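You operate a simulated robot arm through the tools that you are given. There is no shell and no other tool. Be economical: measure what you need, move in short steps, check, and stop when the job is done.

The job below is to be done with a simulated two-armed robot. You get a single attempt, and the scene is never put back.

JOB
Stir fast and heat the tun to about 72 C, then shut the steam.
Fine: stirrer on before the steam; end with it running slow; use the button box on the wall.

The check looks at the end state, three seconds after you hand in, the way a careful person would. Anything else that was tipped, shoved, dropped, spilled or broken makes it a failure.

ROBOT AND FRAMES
Two 7-joint arms with fingered hands on one trunk, on a base that drives. Base frame: it is fixed to the floor where the robot stands at the start and does not move with it; the origin is under the middle of the robot, x ahead of it, y to its left, z up. Lengths are in m, angles in rad, forces in N, time in s.
The left shoulder is at the start at [0.087, 0.125, 1.071], the right one opposite. With the tool pointing down near the work surface each hand reaches from about 0.42 to 0.8 m from the robot's upright axis, wherever it stands, measured 20 degrees to its own side. Places, roughly: floor steam wheel [0.7, -0.6, 0.7]; green button [0.6, 0, 0.9]; level slider [1.1, -1.4, 0.9]; speed switch [0.6, 0, 0.9]; tun heat gauge [0.9, -0.8, 1.2]. Payload 3.6 kg a hand.
The TCP of each hand is the grasp point between the finger pads, 0.03 m short of the fingertips. In the tool frame z runs along the fingers and y along their closing line. Largest opening 0.104 m; the body of the gripper starts 0.035 m behind the TCP. The gripper is a hand of 4 fingers: y runs from the thumb to the fingers, the wrist lies at [-0.015, -0.104, -0.178] in the tool frame, and closing takes about 1.5 s.
Orientation is that of the tool frame in the base frame, as a unit quaternion [x, y, z, w]. With the fingers straight down and the wrist toward the robot, the tool's x, y and z point along [0, 1, 0], [1, 0, 0] and [0, 0, -1] of the base frame.

CONTROLS
- The arms move only by the tool apply_moves. It takes "left_motion", "right_motion" or both (then of equal length, played together; a hand with none holds still); each is a list of rows, each an object of numbers (a shift or turn left out is 0, a gripper value left out holds the last): "tx", "ty", "tz": the shift along the tool's x, y, z in m; "wx", "wy", "wz": the turn, a rotation vector about the tool's x, y, z in rad. In form: [{"tx": .., "ty": .., "tz": .., "wx": .., "wy": .., "wz": ..}, ...]. A call has 1 to 10 rows; each row shifts and turns the commanded pose from where the row before left it, along the tool's axes as they then stand. "left_hand" and "right_hand" are, for a hand that has rows, the opening, from 0 (shut) to 1 (fully open), set as the call begins (left out, the last holds). Rows are played at 5 a second. More than 0.05 m and 0.15 rad between two rows, or a gripper value outside its range, and nothing of the call is played. Where a pose cannot be reached the arm comes as near as it can. A force on the tool above 50 N (or 10 N above the force at the start of the call, whichever is more), or a blocked arm, ends the call early, and 0.2 s more pass. The fingers move at their own pace (about 0.072 m/s each) and stop on an object; they squeeze with about 27 N. The grip force told is the motor's: it shows also when the fingers shut on nothing. Time passes only in rows, and 0.2 s behind the last, so rows that do not move let the fingers close. The reply holds the time, the measured pose of the TCP, the force on the tool along the base axes, the opening and the grip force, in the units named above and with some noise, with the torque about the TCP (base axes, N m) and any sound that the robot's microphone picked up.
- Cameras (640 x 400 px; columns grow to the right, rows downward): "scene" is now at [0.2054, -0.023, 1.214]; the picture's right is [-0.25, -0.97, 0.00], its down [-0.46, 0.12, -0.88] and it looks along [0.85, -0.22, -0.47] (base axes); focal length 217 px, centre (320, 200). "left" rides on the left gripper at [-0.061, -0.092, -0.13] in its tool frame; the picture's right is [-0.81, -0.28, 0.52], its down [0.53, -0.71, 0.46] and it looks along [0.24, 0.64, 0.72] (tool axes); focal length 275 px, centre (320, 200). "right" rides on the right gripper at [0.061, -0.092, -0.13] in its tool frame; the picture's right is [-0.81, 0.28, -0.52], its down [-0.53, -0.71, 0.46] and it looks along [-0.24, 0.65, 0.72] (tool axes); focal length 275 px, centre (320, 200). There is no depth. A picture from a camera that has moved, and an enlarged one, comes with that camera's place and axes in the base frame and with its lens.
- camera(camera): a new picture of that camera. The clock stands still meanwhile.
- slide_trunk(by): slides the trunk up (or, below 0, down) by that many m; the arms and the scene camera ride with it, the base frame stays. It gives what a move gives, with no picture.
- drive_base(legs): drives the robot by 1 to 6 legs, each [ahead, left, turn to the left] in m, m and rad, along the robot's own axes; the way and the turn of a leg run together, so that a leg with both is an arc; at most 1.5 m and 3.142 rad a leg. The arms and the cameras ride along, it lands a little off, and it stops where it bumps. It gives what a move gives.
- set_grasp(shape, hand): the hand has 4 fingers and takes this shape, open, in about a second: jaw (thumb against the fingers, like two jaws); tri (thumb and two fingers); tip (a fingertip pinch); poke (one finger out to press); point (the index stretched); flat (the hand flat); cup (the hand cupped); fist (a fist). The gripper value then closes the fingers along that shape, each until it touches; the sizes above hold for jaw. It gives what a move gives, with no picture.
- pan_tilt(pan, tilt): turns the head with the scene camera to pan (to the left, within 1.396 rad either way) and tilt (down, from -0.506 to 1.204), counted from straight ahead of the robot. It gives what a move gives.
- zoom(camera, box): a new picture of the part [left, top, right, bottom] of that camera's present view, enlarged. The clock stands still meanwhile.
- finish_job(): hands the job in; it is judged then, once.

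Go step by step. Nothing tells you exact positions but the pictures and the camera data: compare them with the known pose of the tool, close in by small moves and look again before you grip or let go. The budget is 120 turns and 100 pictures, counting those below and the enlarged ones. Unless the task says otherwise, let go and move clear before handing in, and close with one line.

The tools are called after "Request:" as a command line: name --argument value ..., lists and objects as JSON in quotes. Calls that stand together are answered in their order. apply_moves: Moves the arms, as the interface text tells. Its arguments: {"type":"object","properties":{"left_motion":{"type":"array"},"left_hand":{"type":"number"},"right_motion":{"type":"array"},"right_hand":{"type":"number"}},"required":[]} The other tools are called the same way: slide_trunk (by) slides the trunk up or down; set_grasp (shape, hand) gives the hand a shape; drive_base (legs) drives the base; pan_tilt (pan, tilt) turns the head that bears the scene camera; camera (camera) takes a picture; zoom (camera, box) takes an enlarged picture of a part of a camera's view; finish_job () hands the job in.

At the start:

```text
time_s: 0.0
left_tcp_pos: [0.5721, 0.0444, 1.0746]
left_tool_rot: [0.706, 0.708, 0.0, 0.0]
left_force: [0.8, 0.3, 0.3]
left_wrist_torque: [-0.02, -0.01, -0.01]
left_grip_width: 0.1036
left_gripper_force: 0.0
left_shape: jaw
right_tcp_pos: [0.4208, -0.2979, 1.1393]
right_tool_rot: [0.707, 0.707, 0.0, 0.0]
right_force: [0.3, -0.3, 0.8]
right_wrist_torque: [-0.03, -0.01, -0.02]
right_grip_width: 0.104
right_gripper_force: 0.1
right_shape: jaw
trunk travel left (down, up): [-0.3, 0.236]
robot x, y, heading: [0.0016, 0.0024, 0.0]
head pan, tilt: [-0.253, 0.494]
```

scene: 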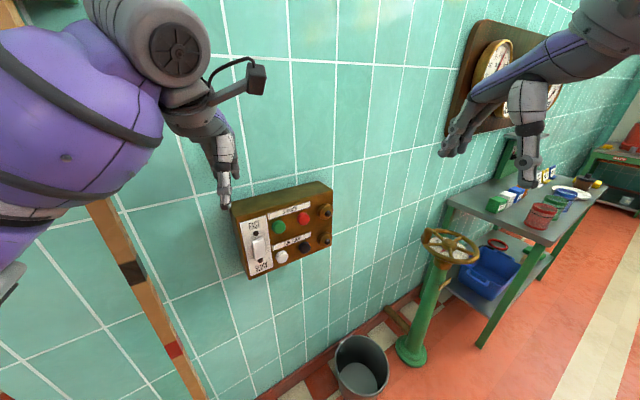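
right: 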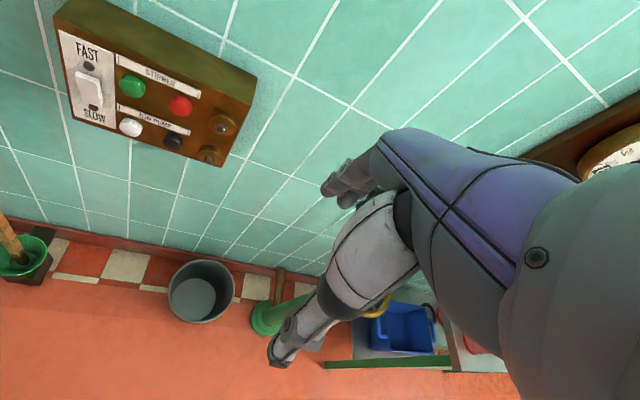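
left: 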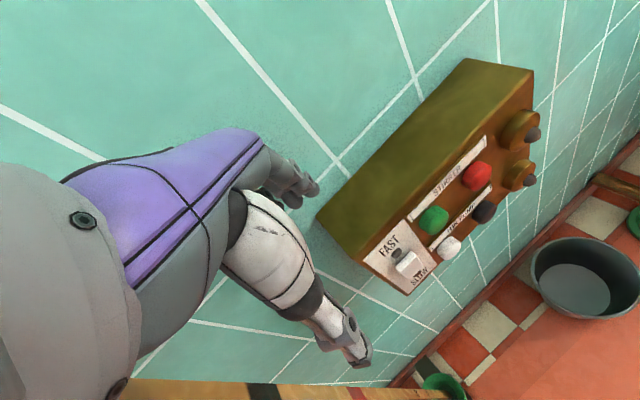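

I see the button box ahead on the wall, the steam wheel to the right, and gauges further right. I'll look closer at the box, wheel and gauges.

Request:
zoom --camera "scene" --box '[220, 170, 350, 290]'

Request:
zoom --camera "scene" --box '[380, 10, 640, 370]'

Request:
pan_tilt --pan -0.8 --tilt 0.3

Request:
camera --camera "scene"

```text
3.33 times, centred on (285, 230) of scene
camera zoom: at [0.2054, -0.023, 1.214], right [-0.25, -0.97, 0.0], down [-0.46, 0.12, -0.88], along [0.85, -0.22, -0.47], focal length 723 px, centre (437, 100)
```

zoom: 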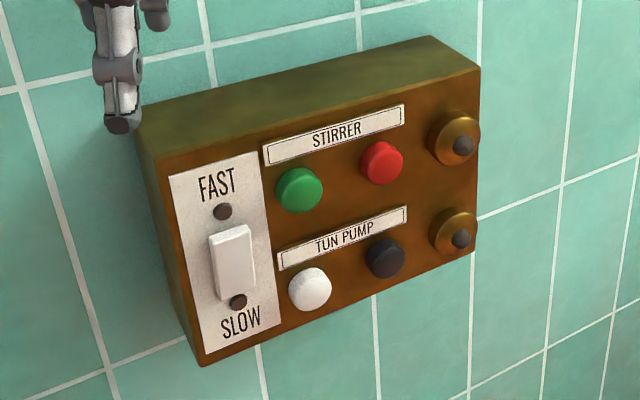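

```text
1.11 times, centred on (510, 190) of scene
camera zoom: at [0.2054, -0.023, 1.214], right [-0.25, -0.97, 0.0], down [-0.46, 0.12, -0.88], along [0.85, -0.22, -0.47], focal length 241 px, centre (109, 211)
```

zoom: 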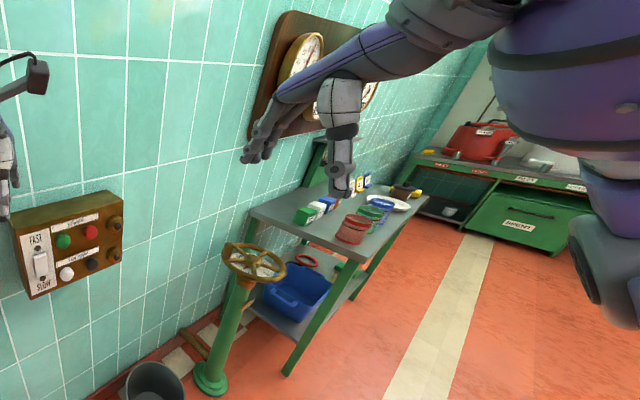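

```text
time_s: 1.0
left_tcp_pos: [0.5725, 0.0427, 1.0746]
left_tool_rot: [0.707, 0.707, 0.001, 0.0]
left_force: [0.0, 0.3, 0.1]
left_wrist_torque: [0.01, 0.0, -0.04]
left_grip_width: 0.1036
left_gripper_force: 0.0
left_shape: jaw
right_tcp_pos: [0.421, -0.2964, 1.1404]
right_tool_rot: [0.707, 0.707, 0.0, 0.0]
right_force: [-0.2, -0.3, 0.2]
right_wrist_torque: [-0.01, 0.04, 0.0]
right_grip_width: 0.1036
right_gripper_force: 0.0
right_shape: jaw
trunk travel left (down, up): [-0.3, 0.236]
robot x, y, heading: [-0.0017, -0.0007, -0.001]
head pan, tilt: [-0.799, 0.3]
```

```text
94 pictures are left
camera scene: at [0.1823, -0.0672, 1.2319], right [-0.72, -0.7, 0.0], down [-0.21, 0.21, -0.96], along [0.67, -0.68, -0.3], focal length 217 px, centre (320, 200)
```

scene: 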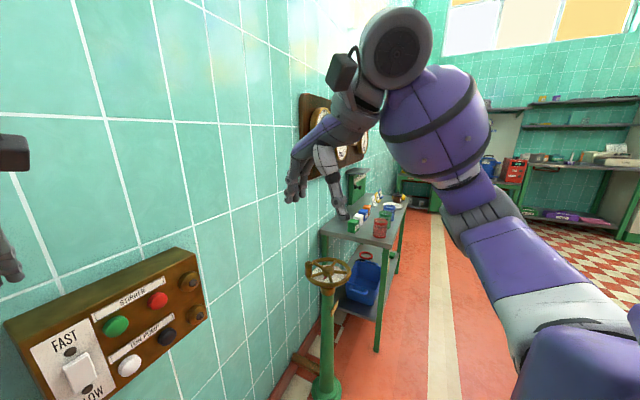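

The box buttons triangulate to: green ≈ [0.617,-0.033,0.931], red ≈ [0.634,-0.093,0.932], rocker ≈ [0.60,0.016,0.894]. I'll drive right about 0.3 m so the left hand can work the box and the right hand the wheel.

Request:
drive_base --legs '[[-0.03, -0.3, 0]]'

Request:
pan_tilt --pan -0.5 --tilt 0.4

Request:
camera --camera "scene"

Request:
camera --camera "right"

Request:
camera --camera "left"

```text
time_s: 4.2
left_tcp_pos: [0.5429, -0.2615, 1.0746]
left_tool_rot: [0.708, 0.706, 0.0, -0.001]
left_force: [0.1, -0.3, -0.1]
left_wrist_torque: [0.01, 0.02, 0.02]
left_grip_width: 0.1035
left_gripper_force: 0.1
left_shape: jaw
right_tcp_pos: [0.3895, -0.6009, 1.1395]
right_tool_rot: [0.708, 0.706, 0.0, 0.0]
right_force: [0.0, -0.2, 0.0]
right_wrist_torque: [0.03, -0.03, -0.05]
right_grip_width: 0.1039
right_gripper_force: 0.2
right_shape: jaw
trunk travel left (down, up): [-0.3, 0.236]
robot x, y, heading: [-0.0323, -0.299, -0.005]
head pan, tilt: [-0.799, 0.3]
```

```text
time_s: 5.0
left_tcp_pos: [0.5407, -0.2604, 1.0751]
left_tool_rot: [0.708, 0.706, 0.0, 0.0]
left_force: [0.1, 0.3, 0.5]
left_wrist_torque: [0.01, -0.01, 0.01]
left_grip_width: 0.1039
left_gripper_force: 0.0
left_shape: jaw
right_tcp_pos: [0.3885, -0.6005, 1.1398]
right_tool_rot: [0.708, 0.706, 0.001, 0.0]
right_force: [0.7, -0.7, -0.8]
right_wrist_torque: [0.0, -0.02, 0.0]
right_grip_width: 0.1035
right_gripper_force: 0.1
right_shape: jaw
trunk travel left (down, up): [-0.3, 0.236]
robot x, y, heading: [-0.03, -0.2993, -0.008]
head pan, tilt: [-0.499, 0.4]
```

```text
93 pictures are left
camera scene: at [0.1672, -0.3472, 1.2227], right [-0.48, -0.88, 0.0], down [-0.34, 0.19, -0.92], along [0.81, -0.45, -0.39], focal length 217 px, centre (320, 200)
```

scene: 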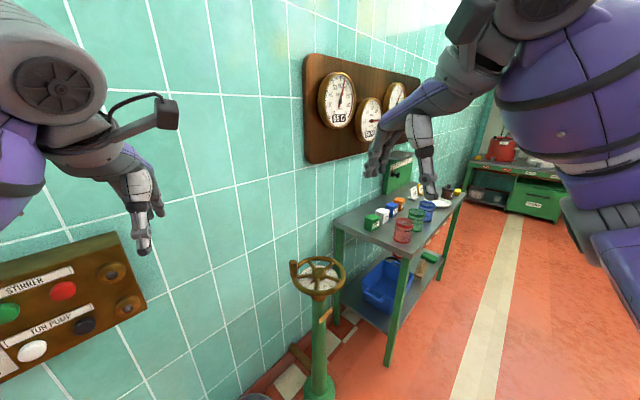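

```text
92 pictures are left
camera right: at [0.2976, -0.5379, 1.2704], right [0.27, -0.81, 0.52], down [-0.71, -0.53, -0.46], along [0.64, -0.25, -0.72], focal length 275 px, centre (320, 200)
```

right: 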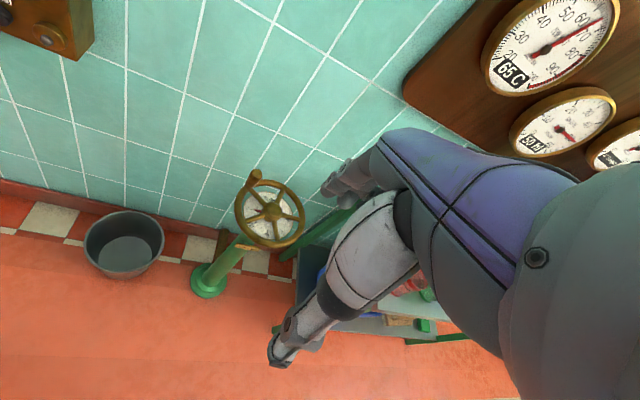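

```text
91 pictures are left
camera left: at [0.4499, -0.3213, 1.2047], right [-0.28, -0.81, -0.52], down [-0.71, 0.54, -0.46], along [0.65, 0.24, -0.72], focal length 275 px, centre (320, 200)
```

left: 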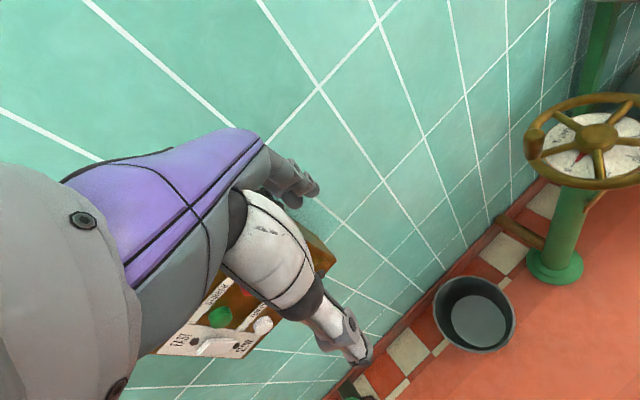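

The wheel and gauges are in view now. I'll enlarge the gauges and the wheel, which has a dial plate under it.

Request:
zoom --camera "right" --box '[470, 0, 640, 180]'

Request:
zoom --camera "right" --box '[215, 150, 325, 260]'

Request:
zoom --camera "left" --box '[500, 70, 640, 210]'

Request:
zoom --camera "scene" --box '[300, 50, 440, 170]'

```text
2.22 times, centred on (555, 90) of right
camera zoom: at [0.2976, -0.5379, 1.2704], right [0.27, -0.81, 0.52], down [-0.71, -0.53, -0.46], along [0.64, -0.25, -0.72], focal length 612 px, centre (-202, 444)
```

zoom: 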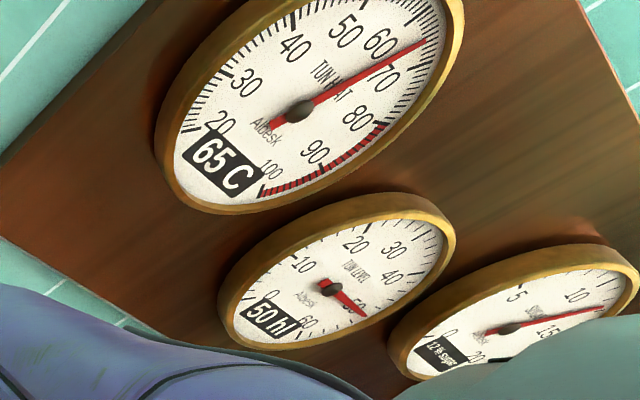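

```text
3.64 times, centred on (270, 205) of right
camera zoom: at [0.2976, -0.5379, 1.2704], right [0.27, -0.81, 0.52], down [-0.71, -0.53, -0.46], along [0.64, -0.25, -0.72], focal length 1001 px, centre (502, 182)
```

zoom: 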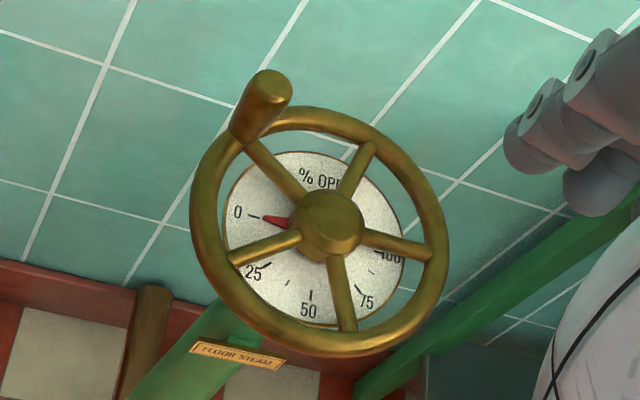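

```text
2.86 times, centred on (570, 140) of left
camera zoom: at [0.4499, -0.3213, 1.2047], right [-0.28, -0.81, -0.52], down [-0.71, 0.54, -0.46], along [0.65, 0.24, -0.72], focal length 786 px, centre (-394, 371)
```

zoom: 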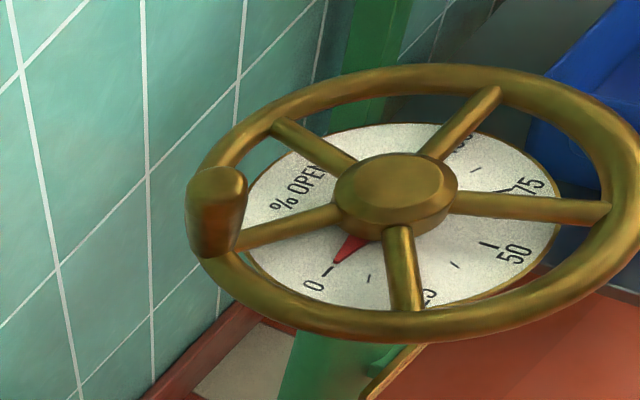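

```text
3.33 times, centred on (370, 110) of scene
camera zoom: at [0.1672, -0.3472, 1.2227], right [-0.48, -0.88, 0.0], down [-0.34, 0.19, -0.92], along [0.81, -0.45, -0.39], focal length 723 px, centre (153, 500)
```

zoom: 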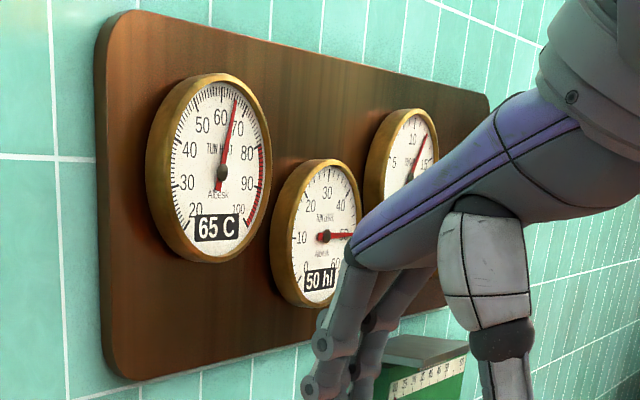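

The tun reads 65 C and the steam dial is at 0. The wheel hub is near [0.684,-0.629,0.70], with a peg handle at about [0.71,-0.544,0.765]. First I'll shape the left hand to poke and turn it to face the wall.

Request:
set_grasp --hand "left" --shape "poke"

Request:
apply_moves --left_motion '[{"wx": -0.145, "ty": -0.005}, {"wx": -0.145}, {"wx": -0.145}, {"wx": -0.145}, {"wx": -0.145}, {"wx": -0.145}, {"wx": -0.145}, {"wx": -0.145}, {"wx": -0.145}, {"wx": -0.145}]'

Request:
apply_moves --left_motion '[{"wx": -0.12}, {"wy": 0.13}, {"wy": 0.13}, {"tz": 0}]'

Request:
camera --camera "scene"

Request:
camera --camera "left"

```text
time_s: 5.9
left_tcp_pos: [0.542, -0.2615, 1.0741]
left_tool_rot: [0.708, 0.706, 0.0, 0.0]
left_force: [0.6, -0.3, 0.3]
left_wrist_torque: [-0.04, 0.0, 0.0]
left_grip_width: 0.0
left_gripper_force: 0.1
left_shape: poke
right_tcp_pos: [0.3895, -0.6005, 1.1387]
right_tool_rot: [0.708, 0.706, 0.0, 0.0]
right_force: [-0.2, 0.0, -0.6]
right_wrist_torque: [0.0, 0.01, -0.03]
right_grip_width: 0.1038
right_gripper_force: 0.0
right_shape: jaw
trunk travel left (down, up): [-0.3, 0.236]
robot x, y, heading: [-0.0317, -0.3034, -0.004]
head pan, tilt: [-0.499, 0.4]
```

```text
time_s: 8.1
left_tcp_pos: [0.5367, -0.2611, 1.0743]
left_tool_rot: [0.53, 0.527, 0.469, 0.47]
left_force: [0.0, -0.4, 0.4]
left_wrist_torque: [0.01, -0.01, 0.01]
left_grip_width: 0.0002
left_gripper_force: 0.1
left_shape: poke
right_tcp_pos: [0.3873, -0.5997, 1.1388]
right_tool_rot: [0.709, 0.705, 0.0, 0.0]
right_force: [0.2, -0.7, -0.6]
right_wrist_torque: [0.0, 0.0, 0.02]
right_grip_width: 0.1034
right_gripper_force: 0.0
right_shape: jaw
trunk travel left (down, up): [-0.3, 0.236]
robot x, y, heading: [-0.0307, -0.3049, -0.009]
head pan, tilt: [-0.499, 0.4]
```

```text
time_s: 9.1
left_tcp_pos: [0.5366, -0.262, 1.0755]
left_tool_rot: [0.431, 0.561, 0.56, 0.431]
left_force: [-0.2, -0.1, -0.5]
left_wrist_torque: [0.0, -0.02, -0.03]
left_grip_width: 0.0
left_gripper_force: 0.1
left_shape: poke
right_tcp_pos: [0.3885, -0.6001, 1.1394]
right_tool_rot: [0.708, 0.706, 0.0, -0.001]
right_force: [0.3, 0.1, -0.9]
right_wrist_torque: [0.0, 0.01, 0.0]
right_grip_width: 0.1035
right_gripper_force: 0.1
right_shape: jaw
trunk travel left (down, up): [-0.3, 0.236]
robot x, y, heading: [-0.0325, -0.305, -0.001]
head pan, tilt: [-0.499, 0.4]
```

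```text
86 pictures are left
camera scene: at [0.1672, -0.347, 1.2227], right [-0.48, -0.88, 0.0], down [-0.34, 0.19, -0.92], along [0.81, -0.44, -0.39], focal length 217 px, centre (320, 200)
```

scene: 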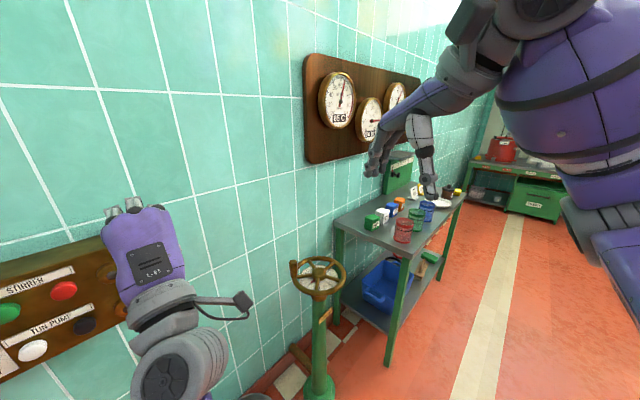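

```text
85 pictures are left
camera left: at [0.4265, -0.3525, 0.9826], right [0.71, -0.65, -0.28], down [0.3, 0.63, -0.71], along [0.64, 0.42, 0.64], focal length 275 px, centre (320, 200)
```

left: 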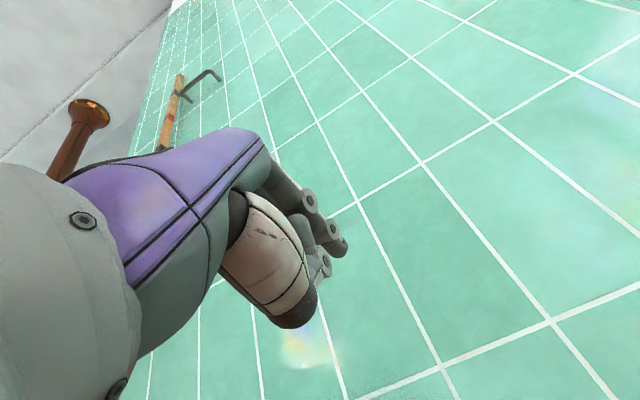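

The hand faces the wall now. I'll enlarge the left view to see exactly where the poking fingertip is, and look from the scene camera too.

Request:
zoom --camera "left" --box '[230, 150, 390, 350]'

Request:
pan_tilt --pan 0.1 --tilt 0.45

Request:
camera --camera "scene"

```text
2.00 times, centred on (310, 250) of left
camera zoom: at [0.4265, -0.3525, 0.9826], right [0.71, -0.65, -0.28], down [0.3, 0.63, -0.71], along [0.64, 0.42, 0.64], focal length 551 px, centre (340, 100)
```

zoom: 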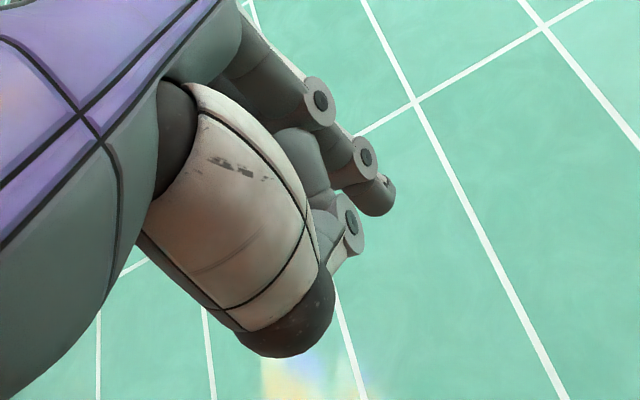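

```text
time_s: 10.1
left_tcp_pos: [0.5373, -0.2613, 1.0754]
left_tool_rot: [0.432, 0.56, 0.56, 0.432]
left_force: [0.5, 0.6, -1.3]
left_wrist_torque: [-0.01, -0.02, -0.02]
left_grip_width: 0.0
left_gripper_force: 0.1
left_shape: poke
right_tcp_pos: [0.3883, -0.6007, 1.139]
right_tool_rot: [0.709, 0.705, 0.0, 0.0]
right_force: [-0.5, 0.3, -1.1]
right_wrist_torque: [0.02, -0.03, 0.02]
right_grip_width: 0.1037
right_gripper_force: 0.1
right_shape: jaw
trunk travel left (down, up): [-0.3, 0.236]
robot x, y, heading: [-0.0307, -0.3006, -0.006]
head pan, tilt: [0.099, 0.45]
```

```text
83 pictures are left
camera scene: at [0.1776, -0.2938, 1.218], right [0.09, -1.0, 0.0], down [-0.43, -0.04, -0.9], along [0.9, 0.08, -0.44], focal length 217 px, centre (320, 200)
```

scene: 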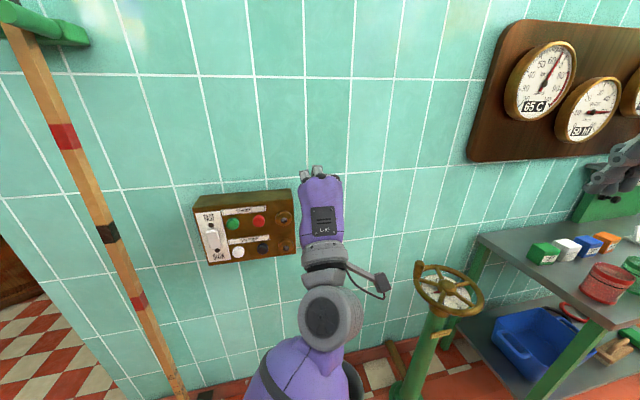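

Request:
zoom --camera "scene" --box '[180, 150, 370, 280]'

```text
3.08 times, centred on (275, 215) of scene
camera zoom: at [0.1776, -0.2938, 1.218], right [0.09, -1.0, 0.0], down [-0.43, -0.04, -0.9], along [0.9, 0.08, -0.44], focal length 668 px, centre (458, 154)
```

zoom: 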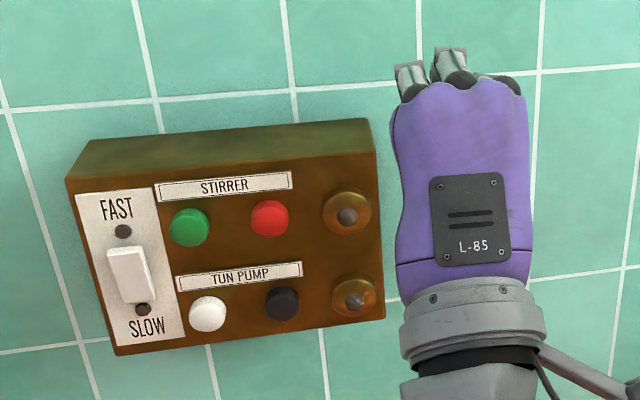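

The fingertip sits about 0.045 m ahead of and 0.01 m above the TCP. I'll move it to a standoff in front of the green button.

Request:
apply_moves --left_motion '[{"tx": 0.035, "ty": -0.027}, {"tx": 0.035, "ty": -0.027}, {"tx": 0.035, "ty": -0.027}, {"tx": 0.035, "ty": -0.027}, {"tx": 0.035, "ty": -0.027}, {"tx": 0.025, "ty": -0.018, "tz": 0.03}, {}]'

Request:
zoom --camera "scene" --box '[180, 150, 370, 280]'

Request:
camera --camera "left"

```text
time_s: 11.7
left_tcp_pos: [0.5133, -0.0603, 0.9217]
left_tool_rot: [0.433, 0.559, 0.559, 0.433]
left_force: [0.4, 0.4, 0.1]
left_wrist_torque: [0.0, 0.02, 0.0]
left_grip_width: 0.0001
left_gripper_force: 0.1
left_shape: poke
right_tcp_pos: [0.3885, -0.6004, 1.1393]
right_tool_rot: [0.708, 0.706, 0.0, 0.0]
right_force: [-0.8, -0.6, -0.3]
right_wrist_torque: [-0.04, 0.01, -0.02]
right_grip_width: 0.104
right_gripper_force: 0.0
right_shape: jaw
trunk travel left (down, up): [-0.3, 0.236]
robot x, y, heading: [-0.0326, -0.3014, -0.004]
head pan, tilt: [0.099, 0.45]
```

```text
3.08 times, centred on (275, 215) of scene
camera zoom: at [0.1773, -0.2938, 1.2181], right [0.1, -1.0, 0.0], down [-0.43, -0.04, -0.9], along [0.9, 0.09, -0.43], focal length 668 px, centre (458, 154)
```

zoom: 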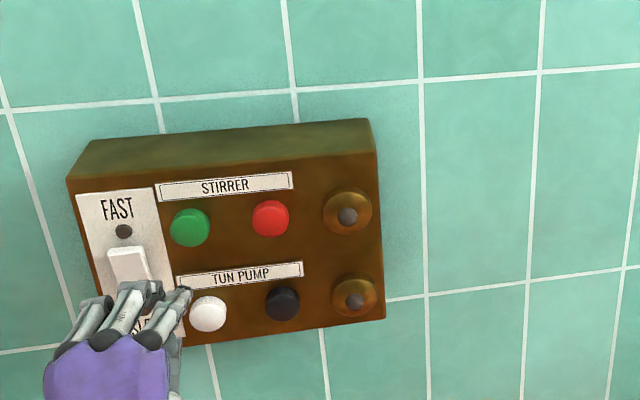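

```text
80 pictures are left
camera left: at [0.4038, -0.1518, 0.8296], right [0.71, -0.65, -0.27], down [0.31, 0.63, -0.71], along [0.64, 0.42, 0.64], focal length 275 px, centre (320, 200)
```

left: 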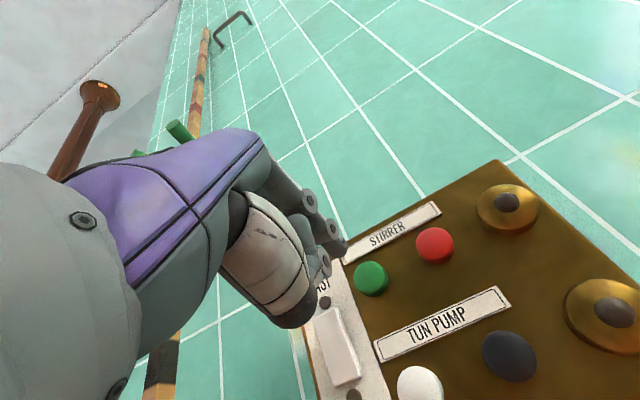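

The index tip measures about [0.5455,-0.061,0.9235], 0.03 beyond the TCP. I'll align it and come within about 2 cm of the green button.

Request:
apply_moves --left_motion '[{"tx": 0.009, "ty": 0.008}, {"tz": 0.03}, {"tz": 0.025}, {}]'

Request:
zoom --camera "scene" --box '[190, 160, 310, 270]'

Request:
zoom --camera "left" --box '[230, 150, 430, 330]'

```text
time_s: 12.7
left_tcp_pos: [0.5643, -0.0357, 0.9316]
left_tool_rot: [0.432, 0.56, 0.56, 0.432]
left_force: [0.1, -0.1, -0.5]
left_wrist_torque: [0.02, 0.03, 0.02]
left_grip_width: 0.0
left_gripper_force: 0.1
left_shape: poke
right_tcp_pos: [0.3887, -0.6003, 1.14]
right_tool_rot: [0.708, 0.706, 0.0, 0.001]
right_force: [-0.6, 0.3, -0.3]
right_wrist_torque: [0.01, 0.01, 0.05]
right_grip_width: 0.1037
right_gripper_force: 0.1
right_shape: jaw
trunk travel left (down, up): [-0.3, 0.236]
robot x, y, heading: [-0.0294, -0.3016, -0.002]
head pan, tilt: [0.099, 0.45]
```

```text
3.64 times, centred on (250, 215) of scene
camera zoom: at [0.1775, -0.2937, 1.218], right [0.1, -1.0, 0.0], down [-0.43, -0.04, -0.9], along [0.9, 0.09, -0.44], focal length 789 px, centre (574, 146)
```

zoom: 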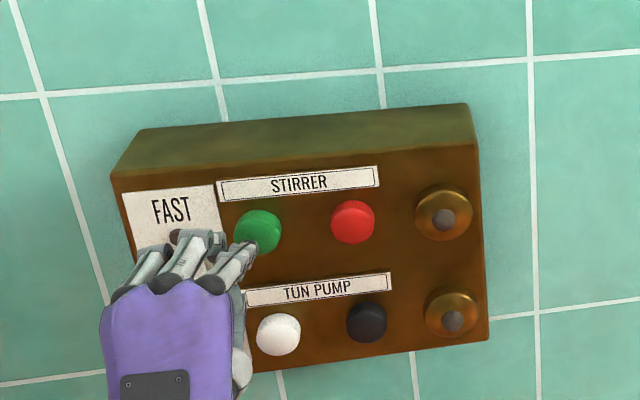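

```text
2.22 times, centred on (330, 240) of left
camera zoom: at [0.455, -0.1279, 0.8388], right [0.71, -0.65, -0.28], down [0.31, 0.63, -0.71], along [0.64, 0.42, 0.64], focal length 612 px, centre (298, 111)
```

zoom: 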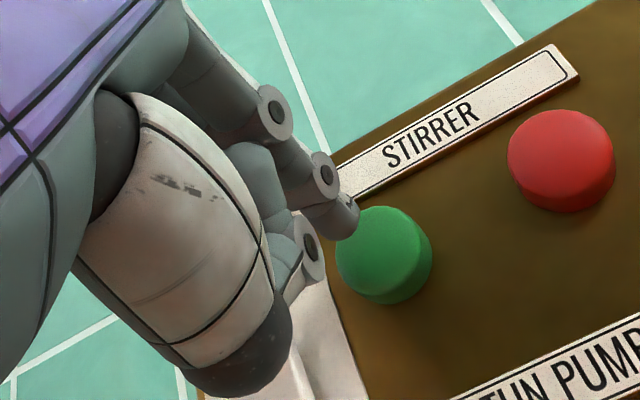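

The tip is lined up with the green button, about 1.5–2 cm short. I'll press gently while watching force.

Request:
apply_moves --left_motion '[{"tz": 0.012}, {"tz": 0.005}, {"tz": 0.004}]'

Request:
zoom --camera "left" --box '[230, 150, 430, 330]'

```text
time_s: 13.5
left_tcp_pos: [0.5838, -0.0327, 0.9309]
left_tool_rot: [0.432, 0.56, 0.56, 0.432]
left_force: [-9.7, -1.5, 0.8]
left_wrist_torque: [-0.05, -0.03, -0.03]
left_grip_width: 0.0
left_gripper_force: 0.0
left_shape: poke
right_tcp_pos: [0.3874, -0.6005, 1.1399]
right_tool_rot: [0.709, 0.706, 0.0, 0.0]
right_force: [0.3, 0.7, -0.6]
right_wrist_torque: [0.0, 0.04, -0.01]
right_grip_width: 0.1035
right_gripper_force: 0.2
right_shape: jaw
trunk travel left (down, up): [-0.3, 0.236]
robot x, y, heading: [-0.0274, -0.3006, -0.004]
head pan, tilt: [0.099, 0.45]
heard: click
```

```text
2.22 times, centred on (330, 240) of left
camera zoom: at [0.4738, -0.1231, 0.8382], right [0.71, -0.65, -0.27], down [0.31, 0.63, -0.71], along [0.64, 0.42, 0.65], focal length 612 px, centre (298, 111)
```

zoom: 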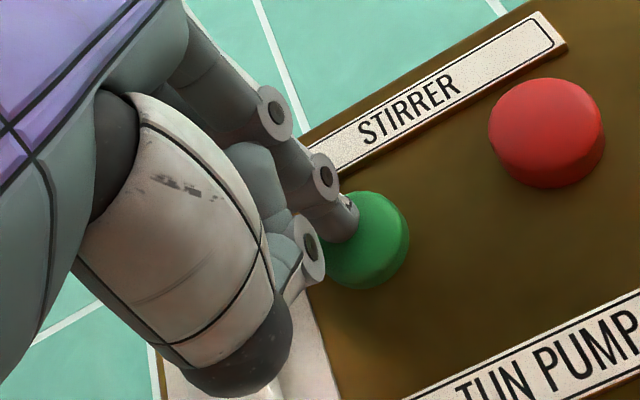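

Click heard. I'll retract and check the lamp and the rocker.

Request:
apply_moves --left_motion '[{"tz": -0.02}, {"tz": -0.03}, {"tz": -0.01}, {}]'

Request:
zoom --camera "scene" --box '[180, 150, 320, 280]'

Request:
zoom --camera "left" --box '[260, 160, 640, 400]'

```text
time_s: 14.5
left_tcp_pos: [0.5271, -0.0485, 0.9292]
left_tool_rot: [0.432, 0.56, 0.56, 0.432]
left_force: [0.8, 0.7, 0.4]
left_wrist_torque: [0.0, -0.01, -0.01]
left_grip_width: 0.0
left_gripper_force: 0.1
left_shape: poke
right_tcp_pos: [0.3878, -0.6004, 1.1394]
right_tool_rot: [0.708, 0.706, 0.0, 0.0]
right_force: [0.8, -0.2, -0.1]
right_wrist_torque: [-0.02, 0.0, 0.0]
right_grip_width: 0.1036
right_gripper_force: 0.1
right_shape: jaw
trunk travel left (down, up): [-0.3, 0.236]
robot x, y, heading: [-0.0349, -0.3043, -0.001]
head pan, tilt: [0.099, 0.45]
```

```text
3.08 times, centred on (250, 215) of scene
camera zoom: at [0.1776, -0.2937, 1.218], right [0.1, -1.0, 0.0], down [-0.43, -0.04, -0.9], along [0.9, 0.09, -0.44], focal length 668 px, centre (535, 154)
```

zoom: 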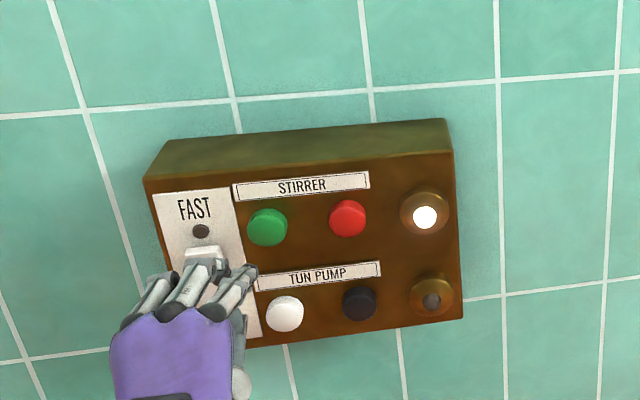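

```text
1.67 times, centred on (450, 280) of left
camera zoom: at [0.4171, -0.1384, 0.8376], right [0.71, -0.65, -0.28], down [0.31, 0.63, -0.71], along [0.64, 0.42, 0.64], focal length 459 px, centre (103, 67)
```

zoom: 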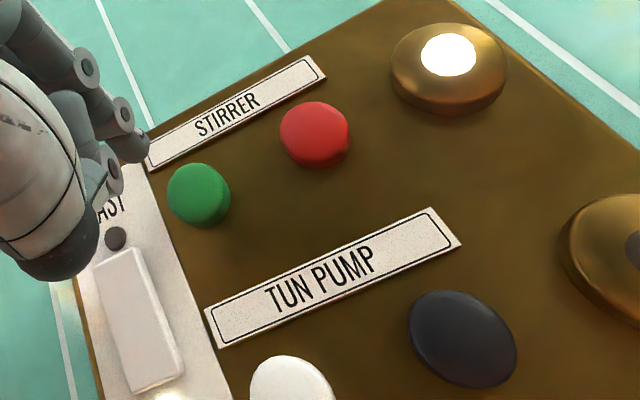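

The stirrer lamp is lit. Now I'll line up the tip on the FAST (upper) end of the rocker, about [0.60,0.0115,0.906].

Request:
apply_moves --left_motion '[{"tx": 0.024, "ty": -0.013}, {"tx": 0.024, "ty": -0.012}, {"tz": 0.03}, {}]'

Request:
zoom --camera "left" --box '[230, 150, 430, 330]'

Request:
zoom --camera "scene" --box '[180, 150, 320, 280]'

```text
time_s: 15.5
left_tcp_pos: [0.5455, 0.0075, 0.9053]
left_tool_rot: [0.432, 0.56, 0.56, 0.432]
left_force: [-0.3, 0.0, 0.6]
left_wrist_torque: [-0.02, -0.03, -0.03]
left_grip_width: 0.0
left_gripper_force: 0.0
left_shape: poke
right_tcp_pos: [0.3882, -0.6014, 1.1399]
right_tool_rot: [0.708, 0.706, 0.0, 0.0]
right_force: [0.4, -0.4, 0.5]
right_wrist_torque: [-0.05, -0.01, 0.0]
right_grip_width: 0.1039
right_gripper_force: 0.1
right_shape: jaw
trunk travel left (down, up): [-0.3, 0.236]
robot x, y, heading: [-0.0284, -0.3005, 0.0]
head pan, tilt: [0.099, 0.45]
```

```text
2.22 times, centred on (330, 240) of left
camera zoom: at [0.4348, -0.0846, 0.8122], right [0.71, -0.65, -0.28], down [0.31, 0.63, -0.71], along [0.64, 0.42, 0.64], focal length 612 px, centre (298, 111)
```

zoom: 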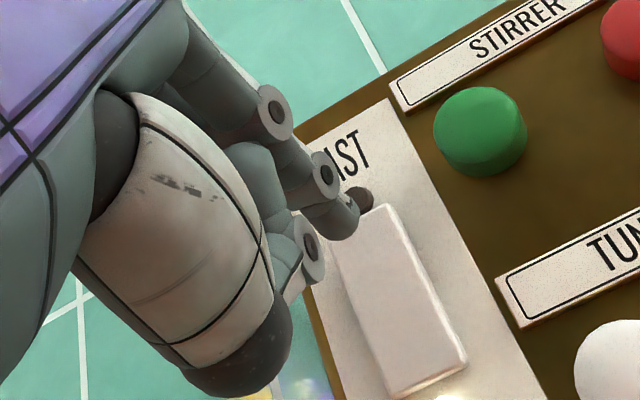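

```text
3.08 times, centred on (250, 215) of scene
camera zoom: at [0.1773, -0.2936, 1.2181], right [0.1, -1.0, 0.0], down [-0.43, -0.04, -0.9], along [0.9, 0.09, -0.43], focal length 668 px, centre (535, 154)
```

zoom: 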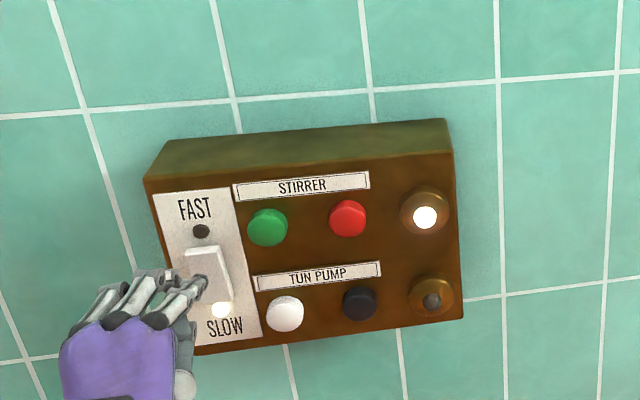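

The SLOW lamp is lit now, so the rocker needs its upper end pressed. I'll press forward there.

Request:
apply_moves --left_motion '[{"tz": 0.012, "ty": 0.003}, {"tz": 0.008}, {"tz": 0.005}, {"tz": 0.004}]'

Request:
zoom --camera "left" --box '[230, 150, 430, 330]'

Request:
zoom --camera "scene" --box '[180, 150, 320, 280]'

```text
time_s: 16.5
left_tcp_pos: [0.5694, 0.0123, 0.9114]
left_tool_rot: [0.431, 0.558, 0.561, 0.434]
left_force: [-29.8, -5.8, 7.6]
left_wrist_torque: [0.1, 0.01, 0.3]
left_grip_width: 0.0
left_gripper_force: 0.1
left_shape: poke
right_tcp_pos: [0.3852, -0.6003, 1.14]
right_tool_rot: [0.708, 0.706, 0.001, 0.002]
right_force: [0.0, 0.4, 0.7]
right_wrist_torque: [0.01, -0.02, -0.01]
right_grip_width: 0.1037
right_gripper_force: 0.1
right_shape: jaw
trunk travel left (down, up): [-0.3, 0.236]
robot x, y, heading: [-0.0296, -0.3027, -0.009]
head pan, tilt: [0.099, 0.45]
```

```text
2.22 times, centred on (330, 240) of left
camera zoom: at [0.4601, -0.0791, 0.8179], right [0.71, -0.65, -0.27], down [0.31, 0.63, -0.71], along [0.63, 0.42, 0.65], focal length 612 px, centre (298, 111)
```

zoom: 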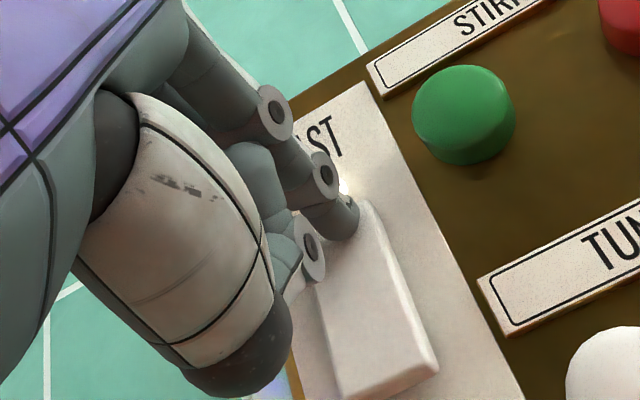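

```text
3.08 times, centred on (250, 215) of scene
camera zoom: at [0.1732, -0.2947, 1.2188], right [0.1, -1.0, 0.0], down [-0.43, -0.04, -0.9], along [0.9, 0.09, -0.43], focal length 668 px, centre (535, 154)
```

zoom: 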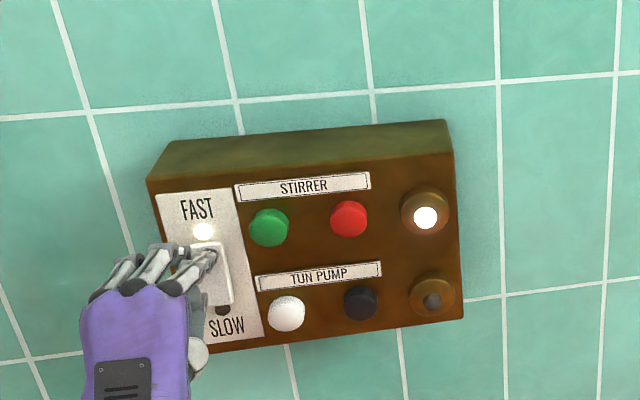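

FAST is lit and the stirrer is running. I'll retract the left hand and lower it ready for the SLOW end, then bring the right hand above the wheel peg.

Request:
apply_moves --left_motion '[{"tz": -0.02}, {"tz": -0.03}, {"tz": -0.02}, {"ty": -0.025}, {}, {}, {}, {}, {}, {}]' --right_motion '[{"ty": 0.034, "tx": 0.006, "tz": 0.03}, {"ty": 0.034, "tx": 0.006, "tz": 0.03}, {"ty": 0.034, "tx": 0.006, "tz": 0.03}, {"ty": 0.034, "tx": 0.006, "tz": 0.03}, {"ty": 0.034, "tx": 0.006, "tz": 0.03}, {"ty": 0.034, "tx": 0.006, "tz": 0.03}, {"ty": 0.034, "tx": 0.006, "tz": 0.03}, {"ty": 0.034, "tx": 0.006, "tz": 0.03}, {"ty": 0.034, "tx": 0.006, "tz": 0.03}, {}]' --right_hand 1

Request:
pan_tilt --pan -0.4 --tilt 0.5

Request:
camera --camera "scene"

Request:
camera --camera "right"

```text
time_s: 18.7
left_tcp_pos: [0.5055, -0.0029, 0.8809]
left_tool_rot: [0.432, 0.56, 0.56, 0.432]
left_force: [0.3, 0.1, -0.2]
left_wrist_torque: [-0.01, -0.01, -0.04]
left_grip_width: 0.0
left_gripper_force: 0.1
left_shape: poke
right_tcp_pos: [0.6901, -0.5485, 0.8683]
right_tool_rot: [0.708, 0.706, 0.0, 0.001]
right_force: [0.5, 0.0, 0.0]
right_wrist_torque: [0.02, -0.01, -0.03]
right_grip_width: 0.1038
right_gripper_force: 0.1
right_shape: jaw
trunk travel left (down, up): [-0.3, 0.236]
robot x, y, heading: [-0.0337, -0.3005, -0.006]
head pan, tilt: [0.099, 0.45]
```

```text
time_s: 19.6
left_tcp_pos: [0.5059, -0.0029, 0.8812]
left_tool_rot: [0.432, 0.559, 0.56, 0.432]
left_force: [-0.5, -0.1, 0.0]
left_wrist_torque: [0.02, -0.02, -0.01]
left_grip_width: 0.0
left_gripper_force: 0.0
left_shape: poke
right_tcp_pos: [0.692, -0.5485, 0.8682]
right_tool_rot: [0.708, 0.706, -0.001, 0.0]
right_force: [0.1, 0.3, 0.2]
right_wrist_torque: [0.02, 0.03, 0.02]
right_grip_width: 0.1037
right_gripper_force: 0.1
right_shape: jaw
trunk travel left (down, up): [-0.3, 0.236]
robot x, y, heading: [-0.0318, -0.3004, -0.004]
head pan, tilt: [-0.4, 0.499]
```

```text
70 pictures are left
camera scene: at [0.1698, -0.3381, 1.2136], right [-0.39, -0.92, 0.0], down [-0.44, 0.19, -0.88], along [0.81, -0.34, -0.48], focal length 217 px, centre (320, 200)
```

scene: 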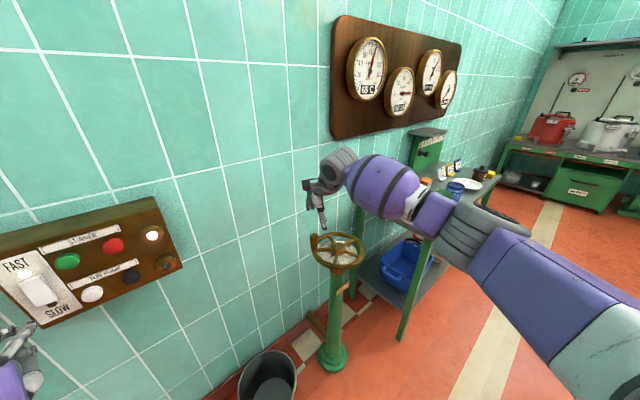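

```text
69 pictures are left
camera right: at [0.6006, -0.4857, 0.999], right [0.27, -0.81, 0.52], down [-0.72, -0.53, -0.46], along [0.64, -0.25, -0.72], focal length 275 px, centre (320, 200)
```

right: 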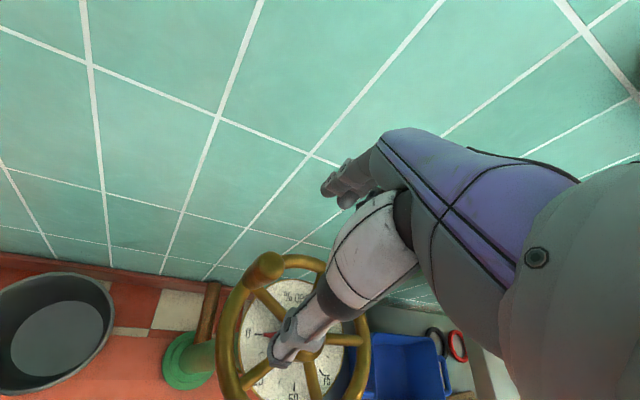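

The peg measures about [0.707,-0.541,0.766]. I'll center the open hand over it and lower partway.

Request:
apply_moves --right_motion '[{"ty": 0.016, "tx": 0.007}, {"tz": 0.035}, {"tz": 0.03}, {}]'

Request:
camera --camera "right"

Request:
zoom --camera "scene" --box '[280, 150, 400, 290]'

```text
time_s: 20.6
left_tcp_pos: [0.5064, -0.0029, 0.8812]
left_tool_rot: [0.433, 0.559, 0.559, 0.432]
left_force: [0.1, -0.2, -0.2]
left_wrist_torque: [0.01, -0.01, -0.02]
left_grip_width: 0.0
left_gripper_force: 0.0
left_shape: poke
right_tcp_pos: [0.7107, -0.5422, 0.8035]
right_tool_rot: [0.709, 0.705, 0.0, 0.0]
right_force: [-0.1, -0.3, -0.4]
right_wrist_torque: [0.0, 0.02, -0.01]
right_grip_width: 0.1039
right_gripper_force: 0.2
right_shape: jaw
trunk travel left (down, up): [-0.3, 0.236]
robot x, y, heading: [-0.0328, -0.3007, -0.006]
head pan, tilt: [-0.4, 0.499]
```

```text
68 pictures are left
camera right: at [0.619, -0.4792, 0.9332], right [0.27, -0.81, 0.52], down [-0.72, -0.53, -0.46], along [0.64, -0.25, -0.72], focal length 275 px, centre (320, 200)
```

right: 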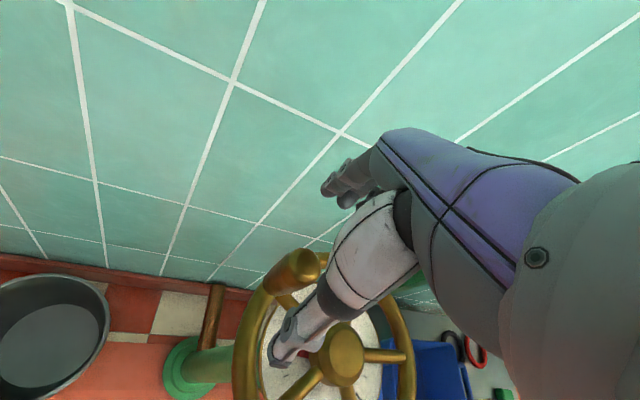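

```text
2.86 times, centred on (340, 220) of scene
camera zoom: at [0.1697, -0.3382, 1.2136], right [-0.39, -0.92, 0.0], down [-0.44, 0.19, -0.88], along [0.81, -0.35, -0.48], focal length 620 px, centre (263, 143)
```

zoom: 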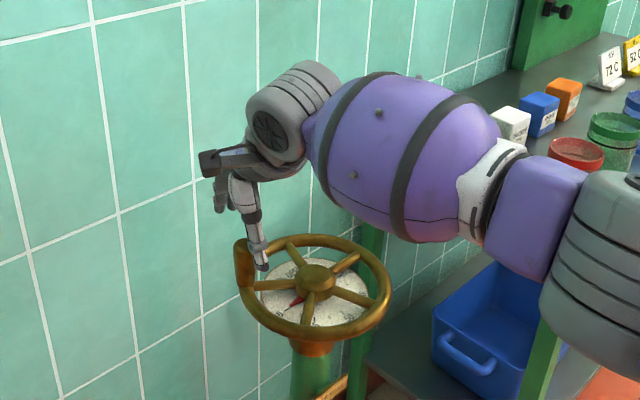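

The peg top sits between thumb and fingers. I'll shift 4 mm left, lower to about z 0.757, and close.

Request:
apply_moves --right_motion '[{"tx": 0.004, "tz": 0.02}, {"tz": 0.02}, {"tz": 0.006}, {}]'

Request:
apply_moves --right_motion '[{}, {}, {}, {}, {}, {}, {}]' --right_hand 0.15

Request:
camera --camera "right"

Request:
zoom --camera "scene" --box '[280, 20, 480, 290]'

```text
time_s: 21.6
left_tcp_pos: [0.5068, -0.0036, 0.8809]
left_tool_rot: [0.432, 0.56, 0.56, 0.432]
left_force: [-0.5, 0.6, 0.8]
left_wrist_torque: [0.01, 0.03, -0.02]
left_grip_width: 0.0
left_gripper_force: 0.0
left_shape: poke
right_tcp_pos: [0.7109, -0.5375, 0.7577]
right_tool_rot: [0.708, 0.706, 0.0, 0.0]
right_force: [-0.6, -0.2, -0.1]
right_wrist_torque: [-0.01, 0.01, 0.02]
right_grip_width: 0.1038
right_gripper_force: 0.0
right_shape: jaw
trunk travel left (down, up): [-0.3, 0.236]
robot x, y, heading: [-0.03, -0.3017, -0.002]
head pan, tilt: [-0.4, 0.499]
```

```text
time_s: 23.2
left_tcp_pos: [0.507, -0.0034, 0.8814]
left_tool_rot: [0.432, 0.56, 0.56, 0.432]
left_force: [0.2, 0.0, 0.0]
left_wrist_torque: [0.0, 0.03, 0.0]
left_grip_width: 0.0001
left_gripper_force: 0.1
left_shape: poke
right_tcp_pos: [0.7102, -0.535, 0.7575]
right_tool_rot: [0.708, 0.706, -0.001, 0.0]
right_force: [-5.4, 4.6, -2.3]
right_wrist_torque: [0.1, 0.11, 0.0]
right_grip_width: 0.015
right_gripper_force: 27.4
right_shape: jaw
trunk travel left (down, up): [-0.3, 0.236]
robot x, y, heading: [-0.0329, -0.2984, -0.004]
head pan, tilt: [-0.4, 0.499]
```

```text
66 pictures are left
camera right: at [0.6192, -0.4735, 0.8891], right [0.27, -0.81, 0.52], down [-0.72, -0.53, -0.46], along [0.64, -0.25, -0.72], focal length 275 px, centre (320, 200)
```

right: 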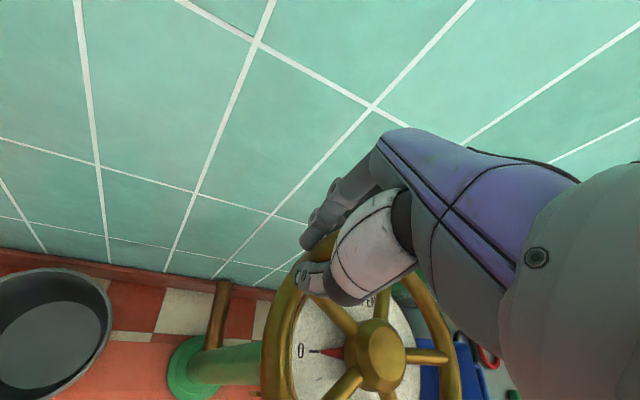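

```text
1.48 times, centred on (380, 155) of scene
camera zoom: at [0.1695, -0.3377, 1.2136], right [-0.39, -0.92, 0.0], down [-0.44, 0.19, -0.88], along [0.81, -0.35, -0.48], focal length 322 px, centre (231, 267)
```

zoom: 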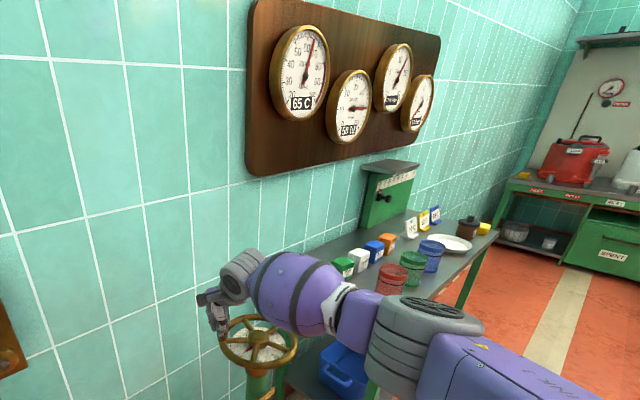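

Grip closed near the peg; I'll enlarge to check the peg is really between the fingers.

Request:
zoom --camera "right" --box '[250, 190, 450, 400]'

Request:
zoom --camera "scene" --box '[295, 180, 385, 280]'

```text
1.90 times, centred on (350, 295) of right
camera zoom: at [0.6192, -0.4735, 0.8891], right [0.27, -0.81, 0.52], down [-0.72, -0.53, -0.46], along [0.64, -0.25, -0.72], focal length 524 px, centre (263, 19)
```

zoom: 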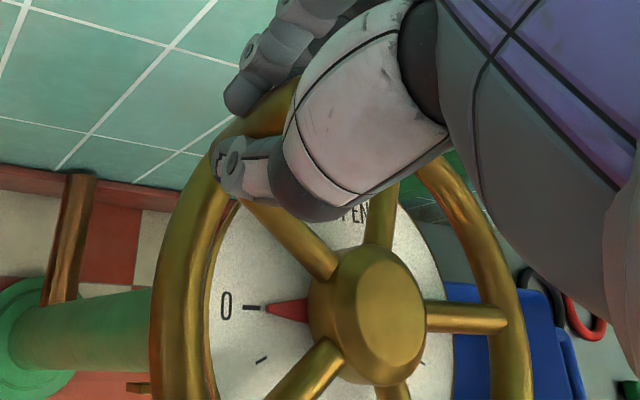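

```text
4.00 times, centred on (340, 230) of scene
camera zoom: at [0.1695, -0.3377, 1.2136], right [-0.39, -0.92, 0.0], down [-0.44, 0.19, -0.88], along [0.81, -0.35, -0.48], focal length 868 px, centre (240, 80)
```

zoom: 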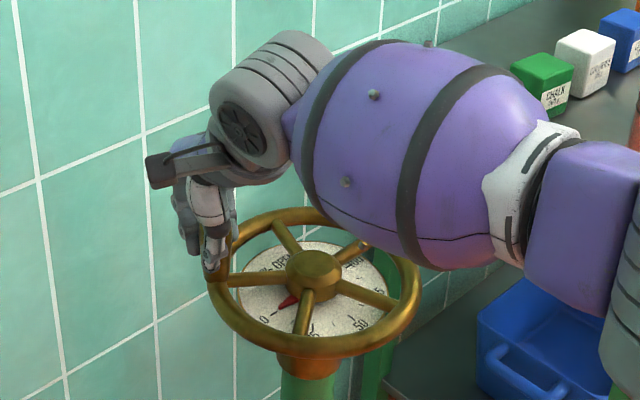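

The peg seems held. I'll pull it a small arc toward me (anticlockwise from above) and see if the dial moves.

Request:
apply_moves --right_motion '[{"ty": -0.016, "tx": 0.003}, {"ty": -0.016, "tx": 0.0}, {}]' --right_hand 0.1

Request:
zoom --camera "right" --box '[250, 190, 450, 400]'

Request:
zoom --camera "scene" --box '[295, 180, 385, 280]'

```text
time_s: 24.0
left_tcp_pos: [0.5068, -0.0009, 0.8808]
left_tool_rot: [0.432, 0.56, 0.56, 0.432]
left_force: [0.0, -0.4, 0.2]
left_wrist_torque: [0.0, 0.04, -0.02]
left_grip_width: 0.0001
left_gripper_force: 0.1
left_shape: poke
right_tcp_pos: [0.6803, -0.5298, 0.7605]
right_tool_rot: [0.707, 0.707, 0.002, -0.001]
right_force: [6.1, 16.4, -0.6]
right_wrist_torque: [0.32, -0.17, 0.38]
right_grip_width: 0.0137
right_gripper_force: 27.2
right_shape: jaw
trunk travel left (down, up): [-0.3, 0.236]
robot x, y, heading: [-0.0297, -0.3046, -0.001]
head pan, tilt: [-0.4, 0.499]
```

```text
1.90 times, centred on (350, 295) of right
camera zoom: at [0.5883, -0.4677, 0.8901], right [0.27, -0.81, 0.52], down [-0.71, -0.53, -0.46], along [0.65, -0.24, -0.72], focal length 524 px, centre (263, 19)
```

zoom: 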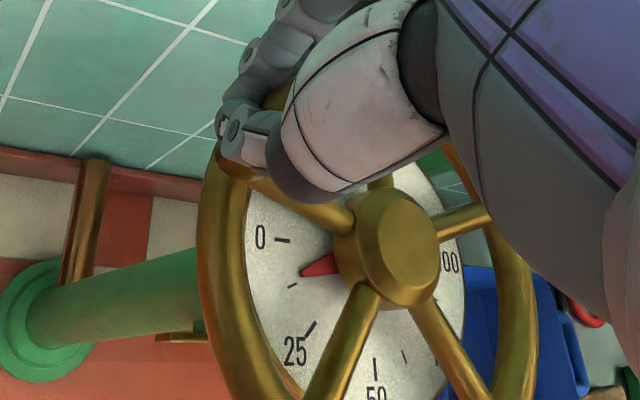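

```text
4.00 times, centred on (340, 230) of scene
camera zoom: at [0.1704, -0.3365, 1.2135], right [-0.39, -0.92, 0.0], down [-0.44, 0.19, -0.88], along [0.81, -0.35, -0.48], focal length 868 px, centre (240, 80)
```

zoom: 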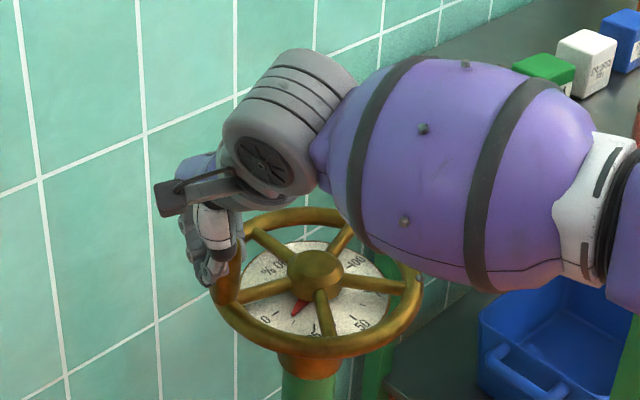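

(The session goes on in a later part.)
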